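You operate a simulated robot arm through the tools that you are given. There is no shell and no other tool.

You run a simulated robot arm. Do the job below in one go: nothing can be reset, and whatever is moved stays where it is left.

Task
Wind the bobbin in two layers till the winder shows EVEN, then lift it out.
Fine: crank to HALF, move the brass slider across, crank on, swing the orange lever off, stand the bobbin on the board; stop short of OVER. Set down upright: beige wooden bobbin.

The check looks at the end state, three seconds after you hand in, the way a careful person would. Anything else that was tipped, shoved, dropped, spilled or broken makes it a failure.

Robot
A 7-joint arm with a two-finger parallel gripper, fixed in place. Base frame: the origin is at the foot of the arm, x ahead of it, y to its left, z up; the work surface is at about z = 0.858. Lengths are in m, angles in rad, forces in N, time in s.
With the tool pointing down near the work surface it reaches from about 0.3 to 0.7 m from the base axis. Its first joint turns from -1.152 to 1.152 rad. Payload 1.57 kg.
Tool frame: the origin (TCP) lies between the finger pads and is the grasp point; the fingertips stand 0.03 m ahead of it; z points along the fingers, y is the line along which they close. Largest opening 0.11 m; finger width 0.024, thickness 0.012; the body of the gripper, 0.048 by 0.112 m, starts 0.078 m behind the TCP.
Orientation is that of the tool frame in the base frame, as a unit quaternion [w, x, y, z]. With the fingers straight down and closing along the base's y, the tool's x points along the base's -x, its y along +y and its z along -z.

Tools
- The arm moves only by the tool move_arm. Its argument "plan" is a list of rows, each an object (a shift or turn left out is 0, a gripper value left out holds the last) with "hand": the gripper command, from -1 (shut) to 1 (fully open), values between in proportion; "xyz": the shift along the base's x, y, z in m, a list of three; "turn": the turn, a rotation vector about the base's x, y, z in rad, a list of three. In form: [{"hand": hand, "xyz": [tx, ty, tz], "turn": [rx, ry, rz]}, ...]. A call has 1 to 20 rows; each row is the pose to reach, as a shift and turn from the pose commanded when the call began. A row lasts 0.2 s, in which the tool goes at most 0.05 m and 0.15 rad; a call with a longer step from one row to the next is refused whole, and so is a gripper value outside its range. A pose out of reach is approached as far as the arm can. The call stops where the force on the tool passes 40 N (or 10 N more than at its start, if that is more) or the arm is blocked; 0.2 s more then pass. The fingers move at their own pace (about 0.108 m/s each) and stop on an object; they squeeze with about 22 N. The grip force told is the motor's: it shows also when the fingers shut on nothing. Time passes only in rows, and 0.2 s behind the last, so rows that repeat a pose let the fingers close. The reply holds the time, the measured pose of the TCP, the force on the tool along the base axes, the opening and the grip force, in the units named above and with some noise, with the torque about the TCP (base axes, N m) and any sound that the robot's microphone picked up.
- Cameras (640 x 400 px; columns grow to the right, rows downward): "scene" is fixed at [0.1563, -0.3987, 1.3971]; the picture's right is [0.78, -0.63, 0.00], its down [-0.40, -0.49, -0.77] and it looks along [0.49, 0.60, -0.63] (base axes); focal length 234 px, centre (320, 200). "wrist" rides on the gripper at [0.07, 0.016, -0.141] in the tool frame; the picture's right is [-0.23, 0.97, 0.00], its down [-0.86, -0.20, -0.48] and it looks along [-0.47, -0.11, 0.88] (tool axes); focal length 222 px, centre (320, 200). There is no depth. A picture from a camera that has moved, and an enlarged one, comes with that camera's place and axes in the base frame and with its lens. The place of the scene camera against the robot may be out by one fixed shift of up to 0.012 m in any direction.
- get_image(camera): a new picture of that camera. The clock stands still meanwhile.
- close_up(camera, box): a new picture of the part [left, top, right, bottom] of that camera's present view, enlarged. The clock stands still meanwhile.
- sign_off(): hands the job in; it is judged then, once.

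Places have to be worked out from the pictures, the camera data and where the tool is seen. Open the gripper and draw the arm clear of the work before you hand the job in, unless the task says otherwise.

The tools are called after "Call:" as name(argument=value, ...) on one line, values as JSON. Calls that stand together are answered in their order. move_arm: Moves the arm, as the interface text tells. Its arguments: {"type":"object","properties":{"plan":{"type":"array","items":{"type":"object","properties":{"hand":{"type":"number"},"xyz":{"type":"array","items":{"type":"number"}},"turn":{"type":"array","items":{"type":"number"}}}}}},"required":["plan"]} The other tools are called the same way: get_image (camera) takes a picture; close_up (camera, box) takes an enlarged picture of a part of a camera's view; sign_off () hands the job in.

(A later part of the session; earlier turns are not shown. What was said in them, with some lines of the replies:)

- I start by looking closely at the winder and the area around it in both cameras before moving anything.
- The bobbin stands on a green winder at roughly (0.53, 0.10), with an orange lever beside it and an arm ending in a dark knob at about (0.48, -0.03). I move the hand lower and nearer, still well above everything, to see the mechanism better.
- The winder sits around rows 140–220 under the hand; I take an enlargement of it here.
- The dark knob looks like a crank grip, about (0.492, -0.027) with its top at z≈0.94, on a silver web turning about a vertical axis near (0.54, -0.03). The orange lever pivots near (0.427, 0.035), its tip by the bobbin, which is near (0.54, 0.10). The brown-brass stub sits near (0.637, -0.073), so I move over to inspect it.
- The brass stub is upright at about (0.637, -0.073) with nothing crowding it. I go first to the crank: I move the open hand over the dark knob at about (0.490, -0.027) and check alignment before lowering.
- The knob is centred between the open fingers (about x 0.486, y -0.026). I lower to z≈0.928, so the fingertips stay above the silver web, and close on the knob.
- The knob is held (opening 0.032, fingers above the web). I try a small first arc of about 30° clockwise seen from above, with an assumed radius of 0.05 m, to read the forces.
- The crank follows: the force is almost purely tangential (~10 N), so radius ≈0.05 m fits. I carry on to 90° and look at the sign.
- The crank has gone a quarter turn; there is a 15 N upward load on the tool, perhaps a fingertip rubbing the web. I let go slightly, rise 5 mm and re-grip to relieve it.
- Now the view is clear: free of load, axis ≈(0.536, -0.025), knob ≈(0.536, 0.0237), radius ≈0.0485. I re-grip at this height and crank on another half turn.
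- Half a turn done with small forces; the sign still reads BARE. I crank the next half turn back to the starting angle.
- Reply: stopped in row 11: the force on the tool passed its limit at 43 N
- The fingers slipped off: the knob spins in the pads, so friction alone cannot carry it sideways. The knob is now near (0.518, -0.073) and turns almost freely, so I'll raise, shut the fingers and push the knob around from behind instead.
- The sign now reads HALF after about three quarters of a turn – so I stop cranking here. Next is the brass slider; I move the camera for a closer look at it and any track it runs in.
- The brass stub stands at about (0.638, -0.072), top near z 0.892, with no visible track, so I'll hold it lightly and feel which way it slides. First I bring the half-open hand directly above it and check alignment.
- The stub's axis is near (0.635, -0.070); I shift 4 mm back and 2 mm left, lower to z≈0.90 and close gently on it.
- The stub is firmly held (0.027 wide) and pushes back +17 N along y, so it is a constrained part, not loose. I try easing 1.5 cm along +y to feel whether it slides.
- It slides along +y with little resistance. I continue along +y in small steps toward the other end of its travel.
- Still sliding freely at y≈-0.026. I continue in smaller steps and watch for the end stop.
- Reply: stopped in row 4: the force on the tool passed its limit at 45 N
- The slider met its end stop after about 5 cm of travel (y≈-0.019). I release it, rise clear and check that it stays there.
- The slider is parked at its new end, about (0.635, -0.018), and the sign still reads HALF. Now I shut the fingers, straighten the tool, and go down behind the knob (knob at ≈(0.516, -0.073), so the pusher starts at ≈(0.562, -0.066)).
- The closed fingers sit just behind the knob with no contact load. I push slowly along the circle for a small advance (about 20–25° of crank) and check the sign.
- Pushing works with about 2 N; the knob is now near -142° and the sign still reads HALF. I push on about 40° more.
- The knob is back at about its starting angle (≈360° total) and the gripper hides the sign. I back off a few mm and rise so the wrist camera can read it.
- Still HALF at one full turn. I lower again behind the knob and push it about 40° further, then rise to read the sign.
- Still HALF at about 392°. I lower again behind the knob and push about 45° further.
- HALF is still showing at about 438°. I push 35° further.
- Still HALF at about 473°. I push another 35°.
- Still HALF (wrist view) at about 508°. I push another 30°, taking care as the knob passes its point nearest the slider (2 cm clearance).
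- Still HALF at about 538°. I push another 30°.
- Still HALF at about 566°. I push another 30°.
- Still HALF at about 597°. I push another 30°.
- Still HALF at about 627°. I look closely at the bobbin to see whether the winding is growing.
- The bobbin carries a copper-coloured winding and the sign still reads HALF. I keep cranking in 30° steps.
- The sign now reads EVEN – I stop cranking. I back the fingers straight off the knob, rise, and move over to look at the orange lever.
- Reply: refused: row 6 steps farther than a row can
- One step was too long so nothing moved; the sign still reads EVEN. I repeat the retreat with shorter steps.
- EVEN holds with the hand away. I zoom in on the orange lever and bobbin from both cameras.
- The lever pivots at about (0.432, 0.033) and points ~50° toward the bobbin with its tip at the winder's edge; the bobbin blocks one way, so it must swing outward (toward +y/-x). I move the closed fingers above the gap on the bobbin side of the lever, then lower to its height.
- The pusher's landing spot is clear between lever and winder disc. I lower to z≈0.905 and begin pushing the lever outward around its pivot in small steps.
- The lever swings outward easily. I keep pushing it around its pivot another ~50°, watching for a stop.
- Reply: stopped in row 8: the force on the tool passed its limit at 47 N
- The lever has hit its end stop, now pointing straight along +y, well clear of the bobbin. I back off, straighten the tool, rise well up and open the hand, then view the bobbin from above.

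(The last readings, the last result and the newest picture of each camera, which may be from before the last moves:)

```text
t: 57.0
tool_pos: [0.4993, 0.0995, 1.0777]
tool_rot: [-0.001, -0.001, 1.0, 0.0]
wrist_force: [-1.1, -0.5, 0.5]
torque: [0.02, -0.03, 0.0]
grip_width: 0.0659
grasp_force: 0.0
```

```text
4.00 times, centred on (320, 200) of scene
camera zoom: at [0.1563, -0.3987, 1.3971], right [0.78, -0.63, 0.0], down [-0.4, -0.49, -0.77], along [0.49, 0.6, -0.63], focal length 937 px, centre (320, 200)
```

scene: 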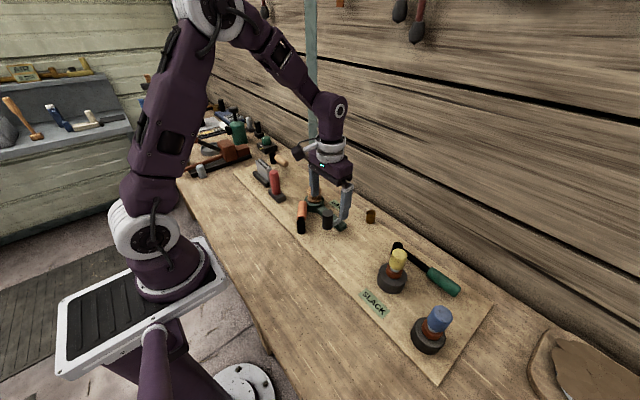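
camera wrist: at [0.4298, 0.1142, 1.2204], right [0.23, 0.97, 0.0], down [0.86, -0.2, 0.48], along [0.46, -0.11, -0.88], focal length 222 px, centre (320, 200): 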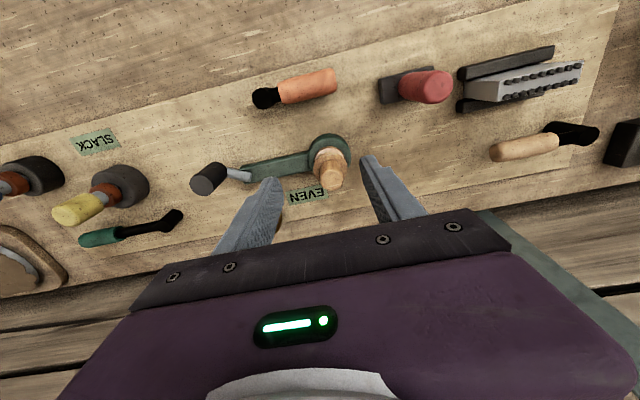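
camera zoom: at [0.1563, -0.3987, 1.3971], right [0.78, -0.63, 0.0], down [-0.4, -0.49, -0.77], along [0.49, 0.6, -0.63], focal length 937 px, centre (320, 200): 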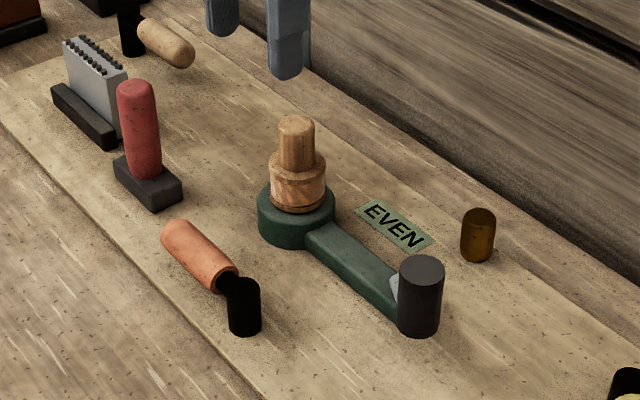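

The lever is off, the sign shows EVEN, the slider sits at its far end. Now I zoom on the bobbin to fix its axis for the grasp.

Call:
close_up(camera="wrist", box=[270, 110, 390, 210])

Call:
close_up(camera="scene", box=[295, 170, 345, 220])

```text
4.00 times, centred on (330, 160) of wrist
camera zoom: at [0.4298, 0.1142, 1.2204], right [0.23, 0.97, 0.0], down [0.86, -0.2, 0.48], along [0.46, -0.11, -0.88], focal length 888 px, centre (280, 360)
```

zoom: 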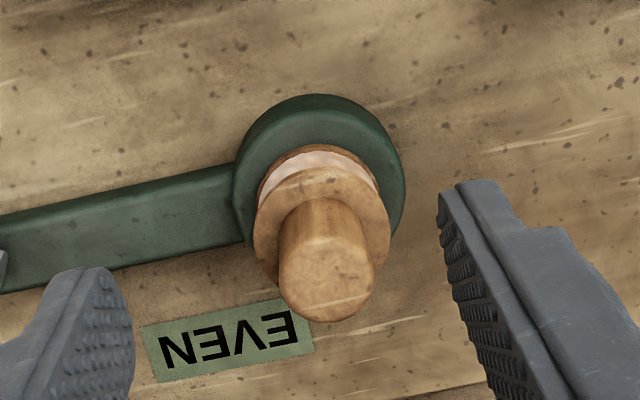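

```text
8.00 times, centred on (320, 195) of scene
camera zoom: at [0.1563, -0.3987, 1.3971], right [0.78, -0.63, 0.0], down [-0.4, -0.49, -0.77], along [0.49, 0.6, -0.63], focal length 1874 px, centre (320, 240)
```

zoom: 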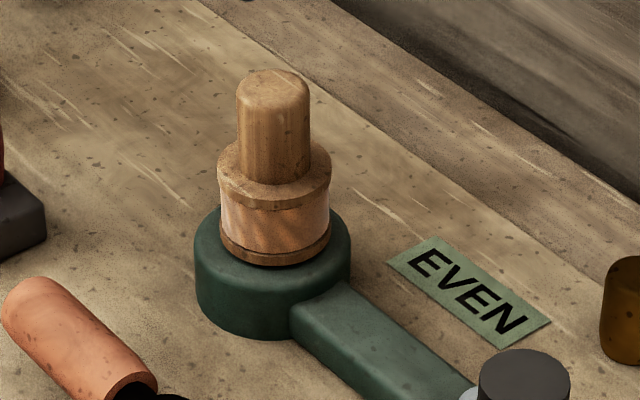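

Bobbin axis is at about (0.538, 0.103), knob top z≈0.965, upper flange top z≈0.918. I move over it and down to z≈1.02 to check centring.

Call:
move_arm(plan=[{"hand": 0.2, "xyz": [0.02, 0.002, 0]}, {"xyz": [0.0387, 0.0035, -0.01]}, {"xyz": [0.0387, 0.0035, -0.04]}, {"xyz": [0.0387, 0.0035, -0.058]}, {"xyz": [0.0387, 0.0035, -0.058]}])

Call:
close_up(camera="wrist", box=[230, 110, 410, 230])

Call:
close_up(camera="scene", box=[270, 130, 390, 230])

```text
t: 58.2
tool_pos: [0.5385, 0.1028, 1.0204]
tool_rot: [-0.002, -0.001, 1.0, 0.0]
wrist_force: [-0.8, -0.9, 0.4]
torque: [0.01, 0.0, -0.03]
grip_width: 0.0661
grasp_force: 0.2
```

```text
3.33 times, centred on (320, 170) of wrist
camera zoom: at [0.4685, 0.1179, 1.1635], right [0.23, 0.97, 0.0], down [0.86, -0.2, 0.48], along [0.46, -0.11, -0.88], focal length 740 px, centre (320, 300)
```

zoom: 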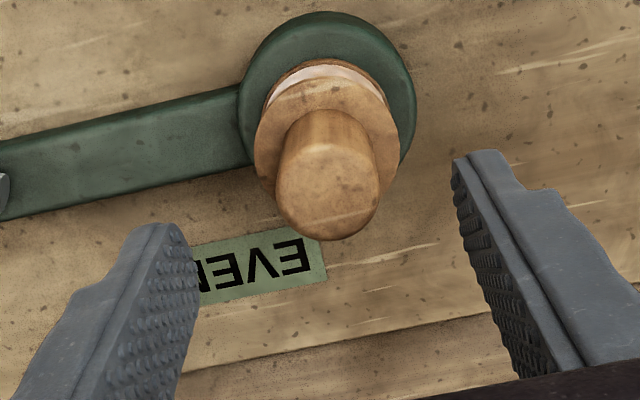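

```text
4.00 times, centred on (330, 180) of scene
camera zoom: at [0.1563, -0.3987, 1.3971], right [0.78, -0.63, 0.0], down [-0.4, -0.49, -0.77], along [0.49, 0.6, -0.63], focal length 937 px, centre (280, 280)
```

zoom: 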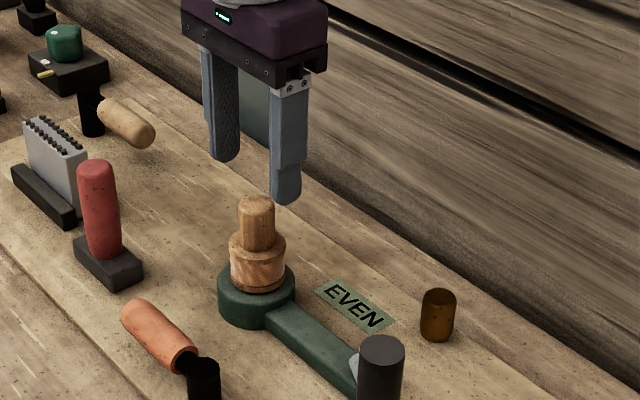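

Centring confirmed (axis ≈(0.539, 0.103)). I lower so the fingertips stop just above the upper flange, and close gently on the bobbin's top post.

Call:
move_arm(plan=[{"hand": 0.2, "xyz": [0, 0, -0.025]}, {"xyz": [0, 0, -0.05]}, {"xyz": [0, 0, -0.064]}, {"xyz": [0, 0, -0.064]}, {"hand": -0.1, "xyz": [0, 0, -0.064]}, {"hand": -0.4, "xyz": [0, 0, -0.064]}, {"hand": -0.7, "xyz": [0, 0, -0.064]}, {"hand": -1, "xyz": [0, 0, -0.064]}, {"hand": -1, "xyz": [0, 0, -0.064]}])

Call:
close_up(camera="wrist", box=[230, 110, 410, 230])

Call:
close_up(camera="scene", box=[270, 130, 390, 230])

```text
t: 60.2
tool_pos: [0.5377, 0.1042, 0.9551]
tool_rot: [0.0, -0.001, 1.0, 0.002]
wrist_force: [-0.8, 20.8, 2.5]
torque: [1.33, 0.02, 0.11]
grip_width: 0.04
grasp_force: 22.1
```

```text
3.33 times, centred on (320, 170) of wrist
camera zoom: at [0.4676, 0.1195, 1.0989], right [0.23, 0.97, 0.0], down [0.86, -0.2, 0.48], along [0.46, -0.11, -0.88], focal length 740 px, centre (320, 300)
```

zoom: 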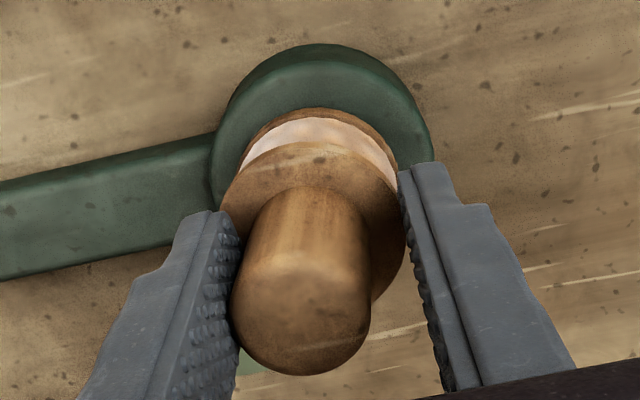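

```text
4.00 times, centred on (330, 180) of scene
camera zoom: at [0.1562, -0.3981, 1.3973], right [0.78, -0.63, 0.0], down [-0.4, -0.49, -0.77], along [0.49, 0.6, -0.63], focal length 937 px, centre (280, 280)
```

zoom: 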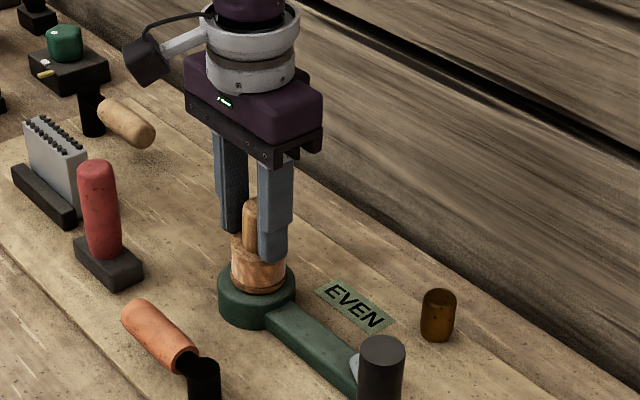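

The fingers stopped at 0.040 with a +21 N side load: one fingertip is catching on the upper flange rather than the post. I open at once, rise 1 cm and check the bobbin before re-gripping.

Call:
move_arm(plan=[{"hand": -0.1, "xyz": [0, 0, 0]}, {"hand": 0.2, "xyz": [0, 0, 0]}, {"hand": 0.2, "xyz": [0, 0, 0.01]}, {"hand": 0.2, "xyz": [0, 0, 0.01]}])

Call:
close_up(camera="wrist", box=[230, 110, 410, 230])

Call:
close_up(camera="scene", box=[290, 160, 350, 220])

```text
t: 61.2
tool_pos: [0.5385, 0.1026, 0.9656]
tool_rot: [-0.001, -0.001, 1.0, 0.0]
wrist_force: [0.3, -0.3, -0.2]
torque: [0.0, 0.0, -0.02]
grip_width: 0.066
grasp_force: 0.1
```

```text
3.33 times, centred on (320, 170) of wrist
camera zoom: at [0.4679, 0.1178, 1.1087], right [0.23, 0.97, 0.0], down [0.86, -0.2, 0.48], along [0.46, -0.11, -0.88], focal length 740 px, centre (320, 300)
```

zoom: 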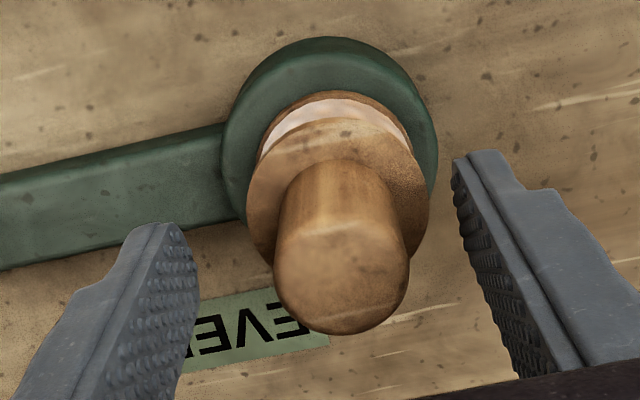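

```text
6.67 times, centred on (320, 190) of scene
camera zoom: at [0.1563, -0.3987, 1.3971], right [0.78, -0.63, 0.0], down [-0.4, -0.49, -0.77], along [0.49, 0.6, -0.63], focal length 1561 px, centre (320, 267)
```

zoom: 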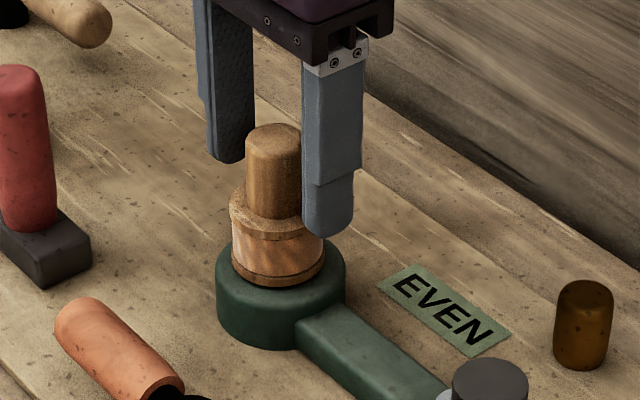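

The bobbin is upright and seated again. Its axis is nearer y≈0.105, so I shift 2 mm left and close at this higher level (fingertips ≈0.936).

Call:
move_arm(plan=[{"hand": 0.2, "xyz": [0, 0.0022, 0]}, {"hand": 0.0, "xyz": [0, 0.0022, 0]}, {"hand": -0.2, "xyz": [0, 0.0022, 0]}, {"hand": -0.35, "xyz": [0, 0.0022, 0]}, {"hand": -0.45, "xyz": [0, 0.0022, 0]}, {"hand": -0.55, "xyz": [0, 0.0022, 0]}, {"hand": -0.55, "xyz": [0, 0.0022, 0]}])

Call:
close_up(camera="wrist", box=[230, 110, 410, 230])

Call:
close_up(camera="scene", box=[290, 160, 350, 220])

```text
t: 62.8
tool_pos: [0.5386, 0.1052, 0.966]
tool_rot: [-0.001, 0.0, 1.0, 0.0]
wrist_force: [-0.5, 0.3, -0.1]
torque: [-0.05, 0.01, -0.01]
grip_width: 0.0286
grasp_force: 22.4
```

```text
3.33 times, centred on (320, 170) of wrist
camera zoom: at [0.4682, 0.1201, 1.1086], right [0.23, 0.97, 0.0], down [0.86, -0.2, 0.48], along [0.46, -0.11, -0.88], focal length 740 px, centre (320, 300)
```

zoom: 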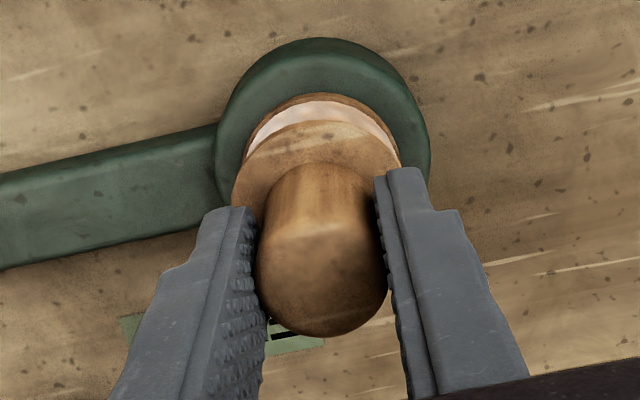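

```text
6.67 times, centred on (320, 190) of scene
camera zoom: at [0.1563, -0.3987, 1.3971], right [0.78, -0.63, 0.0], down [-0.4, -0.49, -0.77], along [0.49, 0.6, -0.63], focal length 1561 px, centre (320, 267)
```

zoom: 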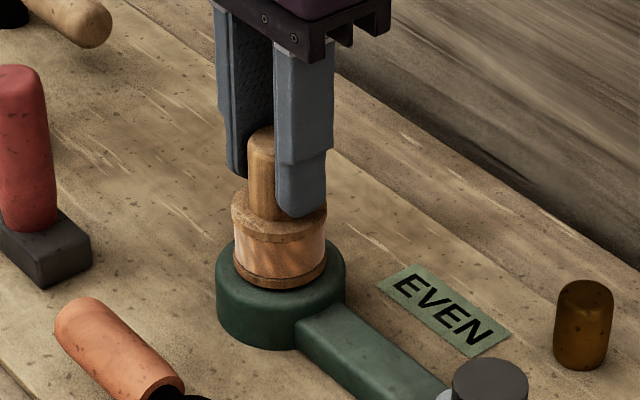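

Now the grip is clean: 0.0286 wide on the post with near-zero side load. I squeeze fully and lift straight up slowly, 2 cm first.

Call:
move_arm(plan=[{"hand": -1, "xyz": [0, 0, 0]}, {"hand": -1, "xyz": [0, 0, 0]}, {"xyz": [0, 0, 0.004]}, {"xyz": [0, 0, 0.008]}, {"xyz": [0, 0, 0.014]}, {"xyz": [0, 0, 0.02]}, {"xyz": [0, 0, 0.02]}])

Call:
close_up(camera="scene", box=[290, 160, 350, 220])

Call:
close_up(camera="wrist", box=[230, 110, 410, 230])

```text
t: 64.4
tool_pos: [0.5395, 0.1049, 0.9859]
tool_rot: [-0.002, 0.0, 1.0, 0.0]
wrist_force: [-0.4, -0.9, -1.1]
torque: [0.05, 0.0, 0.01]
grip_width: 0.0291
grasp_force: 21.9
```

```text
6.67 times, centred on (320, 190) of scene
camera zoom: at [0.1563, -0.3987, 1.3971], right [0.78, -0.63, 0.0], down [-0.4, -0.49, -0.77], along [0.49, 0.6, -0.63], focal length 1561 px, centre (320, 267)
```

zoom: 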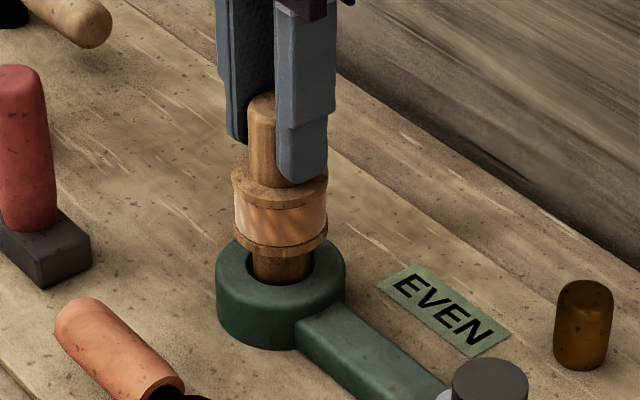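

```text
3.33 times, centred on (320, 170) of wrist
camera zoom: at [0.4688, 0.1198, 1.1289], right [0.23, 0.97, 0.0], down [0.86, -0.2, 0.48], along [0.46, -0.11, -0.88], focal length 740 px, centre (320, 300)
```

zoom: 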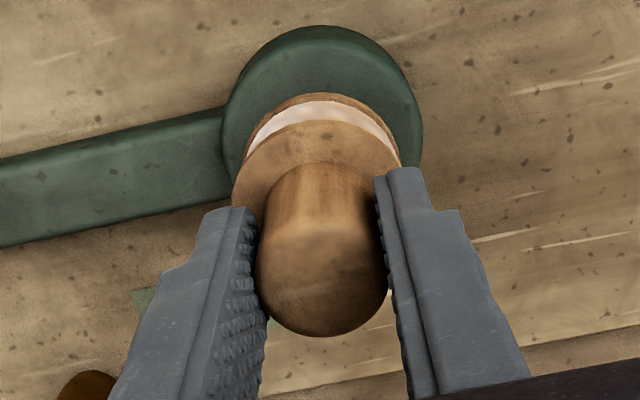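

The bobbin comes out freely; it has a stem below the lower flange sitting in the socket. I lift on straight up by another 10 cm to clear it and see its full length.

Call:
move_arm(plan=[{"hand": -1, "xyz": [0, 0, 0.01]}, {"xyz": [0, 0, 0.025]}, {"xyz": [0, 0, 0.045]}, {"xyz": [0, 0, 0.065]}, {"xyz": [0, 0, 0.085]}, {"xyz": [0, 0, 0.1]}, {"xyz": [0, 0, 0.1]}])

Call:
get_image(camera="scene")

Call:
close_up(camera="scene", box=[280, 120, 380, 220])

Call:
get_image(camera="wrist")

```text
t: 66.0
tool_pos: [0.5397, 0.1044, 1.0857]
tool_rot: [-0.001, -0.001, 1.0, 0.001]
wrist_force: [-0.1, -0.6, -0.8]
torque: [-0.01, 0.0, 0.02]
grip_width: 0.0293
grasp_force: 22.0
```

```text
taken
```

scene: 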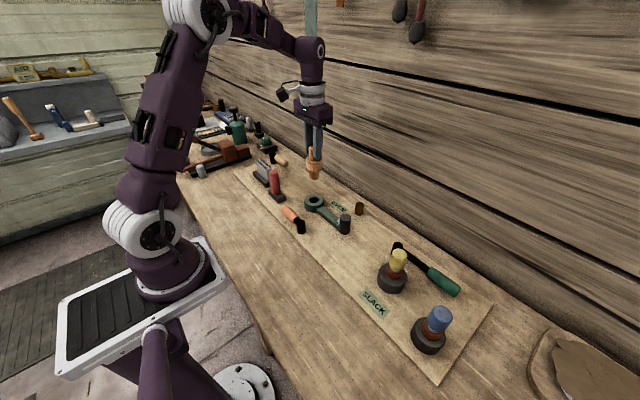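

```text
4.00 times, centred on (330, 170) of scene
camera zoom: at [0.1563, -0.3987, 1.3971], right [0.78, -0.63, 0.0], down [-0.4, -0.49, -0.77], along [0.49, 0.6, -0.63], focal length 937 px, centre (280, 320)
```

zoom: 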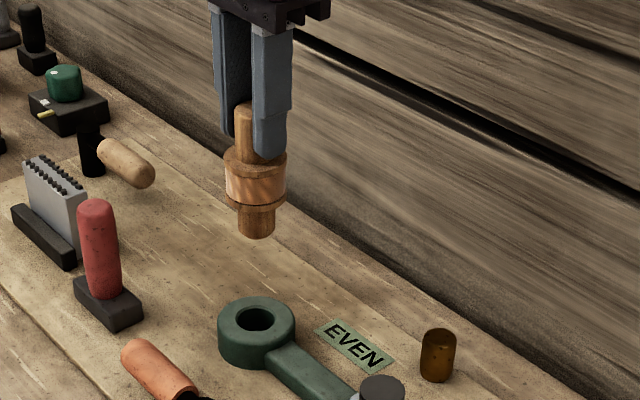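

```text
taken
camera wrist: at [0.4696, 0.1189, 1.2284], right [0.23, 0.97, 0.0], down [0.86, -0.2, 0.48], along [0.46, -0.11, -0.88], focal length 222 px, centre (320, 200)
```

wrist: 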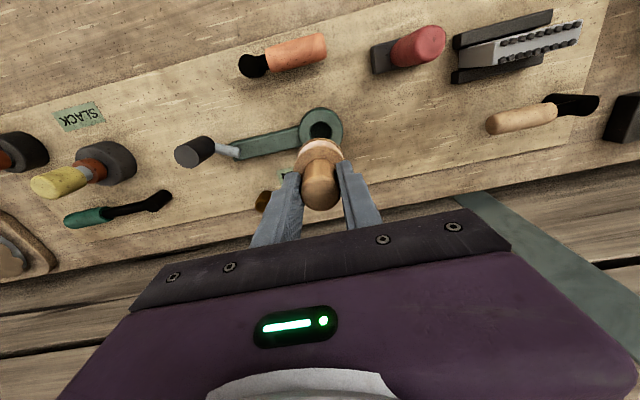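

The bobbin hangs upright; its stem's bottom is about 0.103 m below the TCP, so it should touch the board with TCP near z 0.966. I carry it at height to a clear piece of board near (0.458, -0.135), away from the crank, labels and yellow knob.

Call:
move_arm(plan=[{"hand": -1, "xyz": [-0.008, -0.02, 0.01]}, {"xyz": [-0.017, -0.048, 0.015]}, {"xyz": [-0.026, -0.076, 0.015]}, {"xyz": [-0.035, -0.104, 0.015]}, {"xyz": [-0.045, -0.132, 0.015]}, {"xyz": [-0.055, -0.16, 0.015]}, {"xyz": [-0.065, -0.188, 0.015]}, {"xyz": [-0.074, -0.216, 0.015]}, {"xyz": [-0.0817, -0.2394, 0.01]}, {"xyz": [-0.0817, -0.2394, 0.0]}, {"xyz": [-0.0817, -0.2394, 0.0]}])

Call:
get_image(camera="scene")

Call:
close_up(camera="scene", box=[290, 160, 430, 310])

Call:
get_image(camera="wrist")

```text
t: 68.4
tool_pos: [0.4577, -0.1353, 1.0856]
tool_rot: [-0.002, 0.001, 1.0, -0.002]
wrist_force: [0.2, 0.0, -1.0]
torque: [-0.01, -0.04, -0.01]
grip_width: 0.0288
grasp_force: 21.5
```

```text
taken
```

scene: 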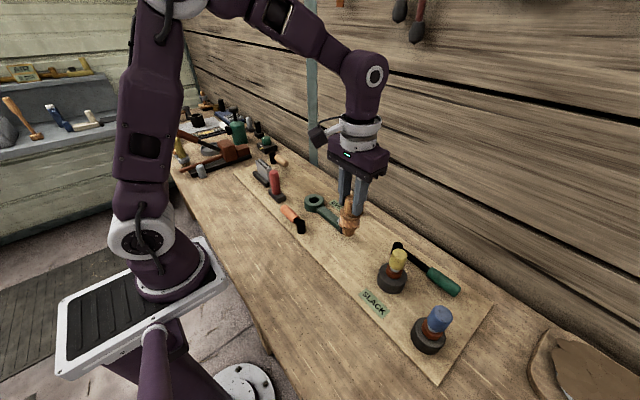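

```text
2.67 times, centred on (360, 235) of scene
camera zoom: at [0.1563, -0.3987, 1.3971], right [0.78, -0.63, 0.0], down [-0.4, -0.49, -0.77], along [0.49, 0.6, -0.63], focal length 624 px, centre (213, 107)
```

zoom: 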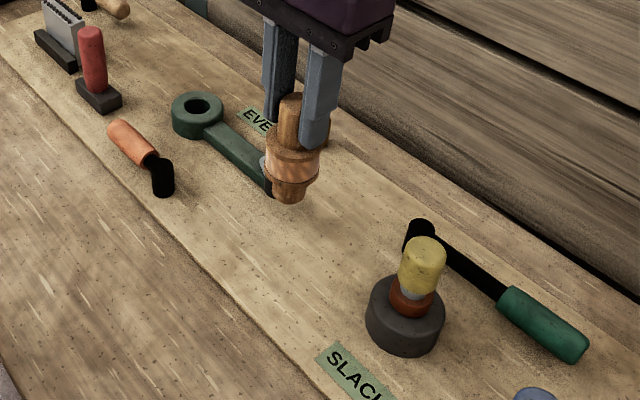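

```text
taken
camera wrist: at [0.3871, -0.1207, 1.2291], right [0.23, 0.97, 0.0], down [0.86, -0.2, 0.48], along [0.46, -0.11, -0.88], focal length 222 px, centre (320, 200)
```

wrist: 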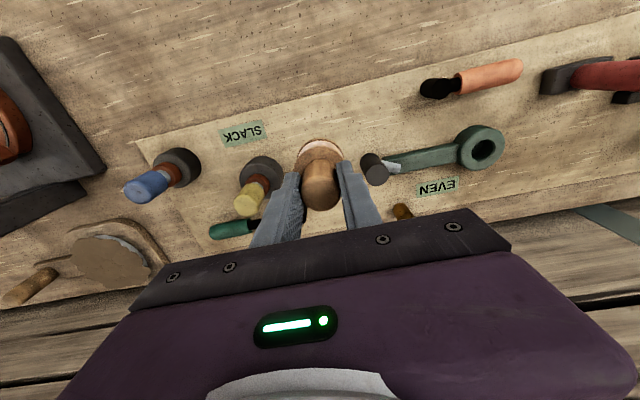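

The spot below is clear board. I lower the bobbin gently to about 1 cm above the expected contact height and check.

Call:
move_arm(plan=[{"hand": -1, "xyz": [0, 0, -0.02]}, {"xyz": [0, 0, -0.045]}, {"xyz": [0, 0, -0.07]}, {"xyz": [0, 0, -0.09]}, {"xyz": [0, 0, -0.102]}, {"xyz": [0, 0, -0.108]}, {"xyz": [0, 0, -0.108]}])

Call:
close_up(camera="scene", box=[300, 190, 400, 270])

```text
t: 70.0
tool_pos: [0.4575, -0.133, 0.9787]
tool_rot: [-0.002, -0.001, 1.0, 0.0]
wrist_force: [-1.0, 0.3, -1.1]
torque: [0.0, 0.01, 0.02]
grip_width: 0.029
grasp_force: 21.5
```

```text
5.00 times, centred on (350, 230) of scene
camera zoom: at [0.1563, -0.3987, 1.3971], right [0.78, -0.63, 0.0], down [-0.4, -0.49, -0.77], along [0.49, 0.6, -0.63], focal length 1171 px, centre (170, 50)
```

zoom: 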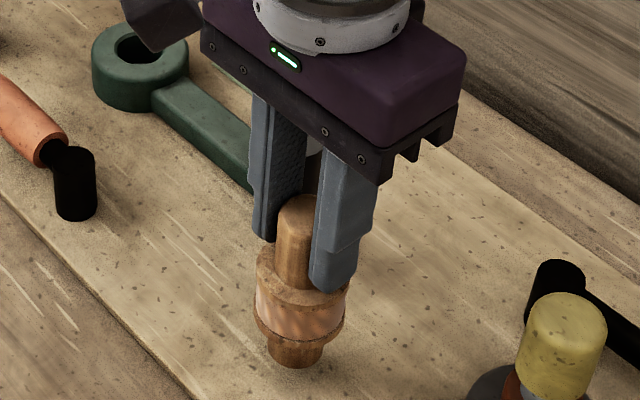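

Only the bobbin's weight shows (≈1 N), so it is not touching yet. I lower in 2 mm steps.

Call:
move_arm(plan=[{"hand": -1, "xyz": [0, 0, -0.002]}, {"xyz": [0, 0, -0.004]}, {"xyz": [0, 0, -0.006]}, {"xyz": [0, 0, -0.008]}, {"xyz": [0, 0, -0.008]}])

Call:
close_up(camera="scene", box=[320, 220, 380, 270])

```text
t: 71.2
tool_pos: [0.4568, -0.1346, 0.9698]
tool_rot: [-0.002, 0.001, 1.0, 0.0]
wrist_force: [0.1, -0.1, -1.8]
torque: [-0.01, 0.0, -0.02]
grip_width: 0.0291
grasp_force: 21.9
```

```text
8.00 times, centred on (350, 245) of scene
camera zoom: at [0.1563, -0.3987, 1.3971], right [0.78, -0.63, 0.0], down [-0.4, -0.49, -0.77], along [0.49, 0.6, -0.63], focal length 1874 px, centre (80, -160)
```

zoom: 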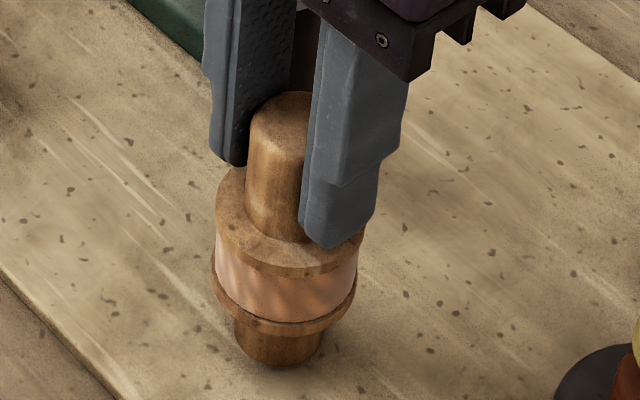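

Still hanging, shadow now close under the stem. I go on in 1 mm steps.

Call:
move_arm(plan=[{"hand": -1, "xyz": [0, 0, -0.001]}, {"xyz": [0, 0, -0.002]}, {"xyz": [0, 0, -0.003]}, {"xyz": [0, 0, -0.003]}])

```text
t: 72.2
tool_pos: [0.4572, -0.1345, 0.9666]
tool_rot: [-0.001, 0.0, 1.0, 0.001]
wrist_force: [0.3, 0.1, -1.7]
torque: [0.02, -0.02, -0.02]
grip_width: 0.0289
grasp_force: 22.3
```

No contact yet at z 0.9666. I continue 1 mm at a time.

Call:
move_arm(plan=[{"hand": -1, "xyz": [0, 0, -0.001]}, {"xyz": [0, 0, -0.002]}, {"xyz": [0, 0, -0.002]}])

Call:
close_up(camera="scene", box=[320, 220, 380, 270])

```text
t: 73.0
tool_pos: [0.4588, -0.1342, 0.9647]
tool_rot: [0.0, -0.001, 1.0, 0.0]
wrist_force: [-0.4, 1.0, 19.4]
torque: [0.08, 0.03, -0.05]
grip_width: 0.0287
grasp_force: 22.3
```

```text
8.00 times, centred on (350, 245) of scene
camera zoom: at [0.156, -0.3986, 1.3972], right [0.78, -0.63, 0.0], down [-0.4, -0.49, -0.77], along [0.49, 0.6, -0.63], focal length 1874 px, centre (80, -160)
```

zoom: 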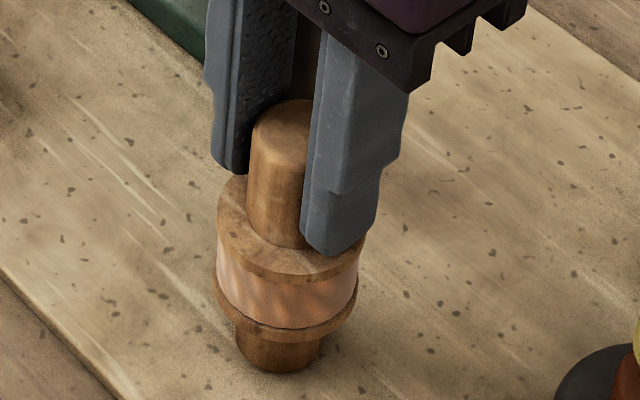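

The bobbin has touched down (19 N upward). I ease up under a millimetre to relieve the load, then open the fingers gently.

Call:
move_arm(plan=[{"hand": -1, "xyz": [0, 0, 0.0008]}, {"hand": -1, "xyz": [0, 0, 0.0008]}, {"hand": -0.4, "xyz": [0, 0, 0.0008]}, {"hand": -0.3, "xyz": [0, 0, 0.0008]}, {"hand": -0.1, "xyz": [0, 0, 0.0008]}, {"hand": 0.1, "xyz": [0, 0, 0.0008]}, {"hand": 0.1, "xyz": [0, 0, 0.0008]}])

Call:
close_up(camera="scene", box=[320, 200, 400, 270])

Call:
get_image(camera="wrist")

```text
t: 74.6
tool_pos: [0.4567, -0.1355, 0.9658]
tool_rot: [-0.001, 0.0, 1.0, 0.0]
wrist_force: [-0.1, -0.4, -0.2]
torque: [-0.04, -0.01, -0.02]
grip_width: 0.0604
grasp_force: 0.1
```

```text
5.71 times, centred on (360, 235) of scene
camera zoom: at [0.1563, -0.3987, 1.3971], right [0.78, -0.63, 0.0], down [-0.4, -0.49, -0.77], along [0.49, 0.6, -0.63], focal length 1338 px, centre (91, 0)
```

zoom: 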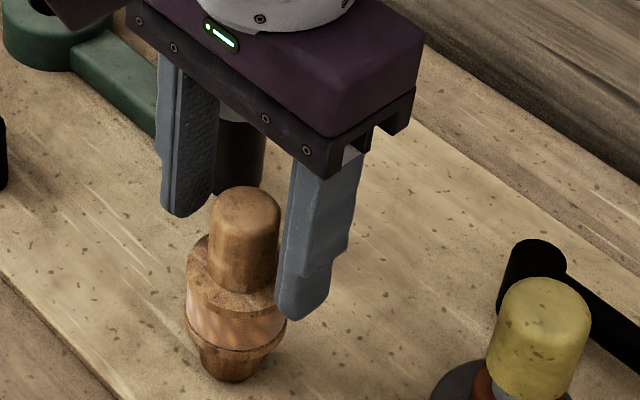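

```text
taken
camera wrist: at [0.3871, -0.1198, 1.1089], right [0.23, 0.97, 0.0], down [0.86, -0.2, 0.48], along [0.46, -0.11, -0.88], focal length 222 px, centre (320, 200)
```

wrist: 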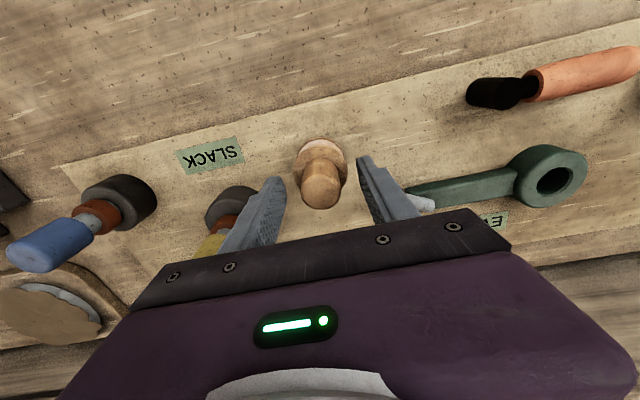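

The bobbin stands free and upright between the open fingers. I raise the hand straight up and then draw it back and clear.

Call:
move_arm(plan=[{"hand": 0.1, "xyz": [0, 0, 0.015]}, {"xyz": [0, 0, 0.035]}, {"xyz": [0, 0, 0.065]}, {"xyz": [0, 0, 0.1]}, {"xyz": [0, 0, 0.14]}, {"hand": 0.5, "xyz": [-0.02, 0.03, 0.17]}, {"xyz": [-0.04, 0.06, 0.19]}, {"xyz": [-0.06, 0.09, 0.21]}, {"xyz": [-0.07, 0.12, 0.23]}, {"xyz": [-0.07, 0.15, 0.25]}, {"hand": 1, "xyz": [-0.07, 0.18, 0.26]}, {"hand": 1, "xyz": [-0.07, 0.18, 0.26]}])

Call:
get_image(camera="scene")

Call:
close_up(camera="scene", box=[270, 170, 410, 280])

Call:
get_image(camera="wrist")

```text
t: 77.2
tool_pos: [0.3879, 0.0461, 1.2263]
tool_rot: [-0.001, -0.001, 1.0, -0.001]
wrist_force: [-0.6, -0.3, -0.1]
torque: [-0.03, 0.02, 0.0]
grip_width: 0.11
grasp_force: 0.0
```

```text
taken
```

scene: 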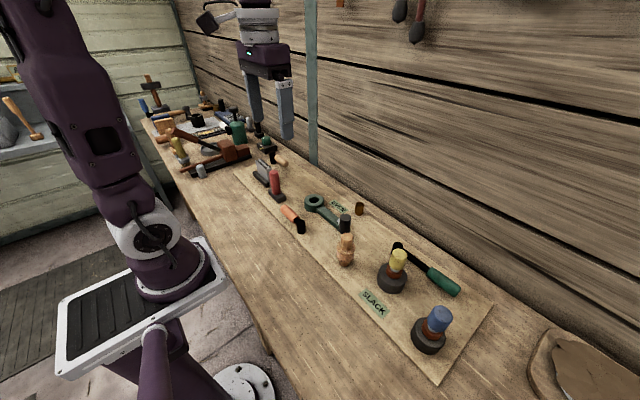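

```text
3.64 times, centred on (340, 225) of scene
camera zoom: at [0.1563, -0.3986, 1.3971], right [0.78, -0.63, 0.0], down [-0.4, -0.49, -0.77], along [0.49, 0.6, -0.63], focal length 852 px, centre (247, 109)
```

zoom: 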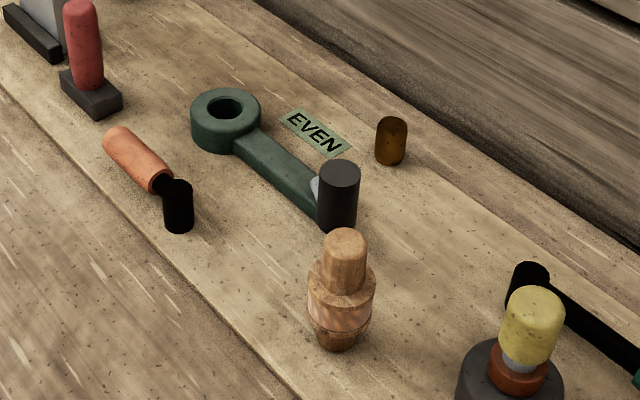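

```text
taken
camera wrist: at [0.3171, 0.0607, 1.3693], right [0.23, 0.97, 0.0], down [0.86, -0.2, 0.48], along [0.46, -0.11, -0.88], focal length 222 px, centre (320, 200)
```

wrist: 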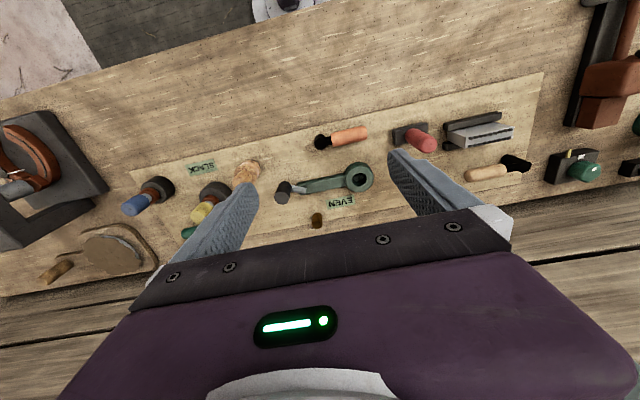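

The bobbin stands upright on the board, the sign reads EVEN, the brass slider is at its far end, the orange lever is swung off, and nothing else has moved. The hand is open and clear, so I hand the job in.

Call:
sign_off()

```text
The job is handed in.
```

The bobbin is wound and lifted out, and it is standing upright on the board at about (0.457, -0.135). The winder shows EVEN and never reached OVER.

- **First layer:** I cranked clockwise to HALF, which came up after about three quarters of a turn. My grip slipped off the crank knob near the end of that, so I pushed the knob round with closed fingers from then on.
- **Slider:** I slid the brass slider about 5 cm along +y until it hit its end stop, and it stayed there.
- **Second layer:** I cranked on in small steps and stopped as soon as EVEN appeared, at a little under two turns in total.
- **Lever:** I swung the orange lever outward to its end stop, clear of the bobbin.
- **Bobbin:** On the first grip one fingertip caught the upper flange and tipped the bobbin slightly in its socket. It settled back upright, and I gripped it again higher up and lifted it straight out.

The last pictures show nothing else moved. I opened the gripper and drew the arm clear before handing the job in.
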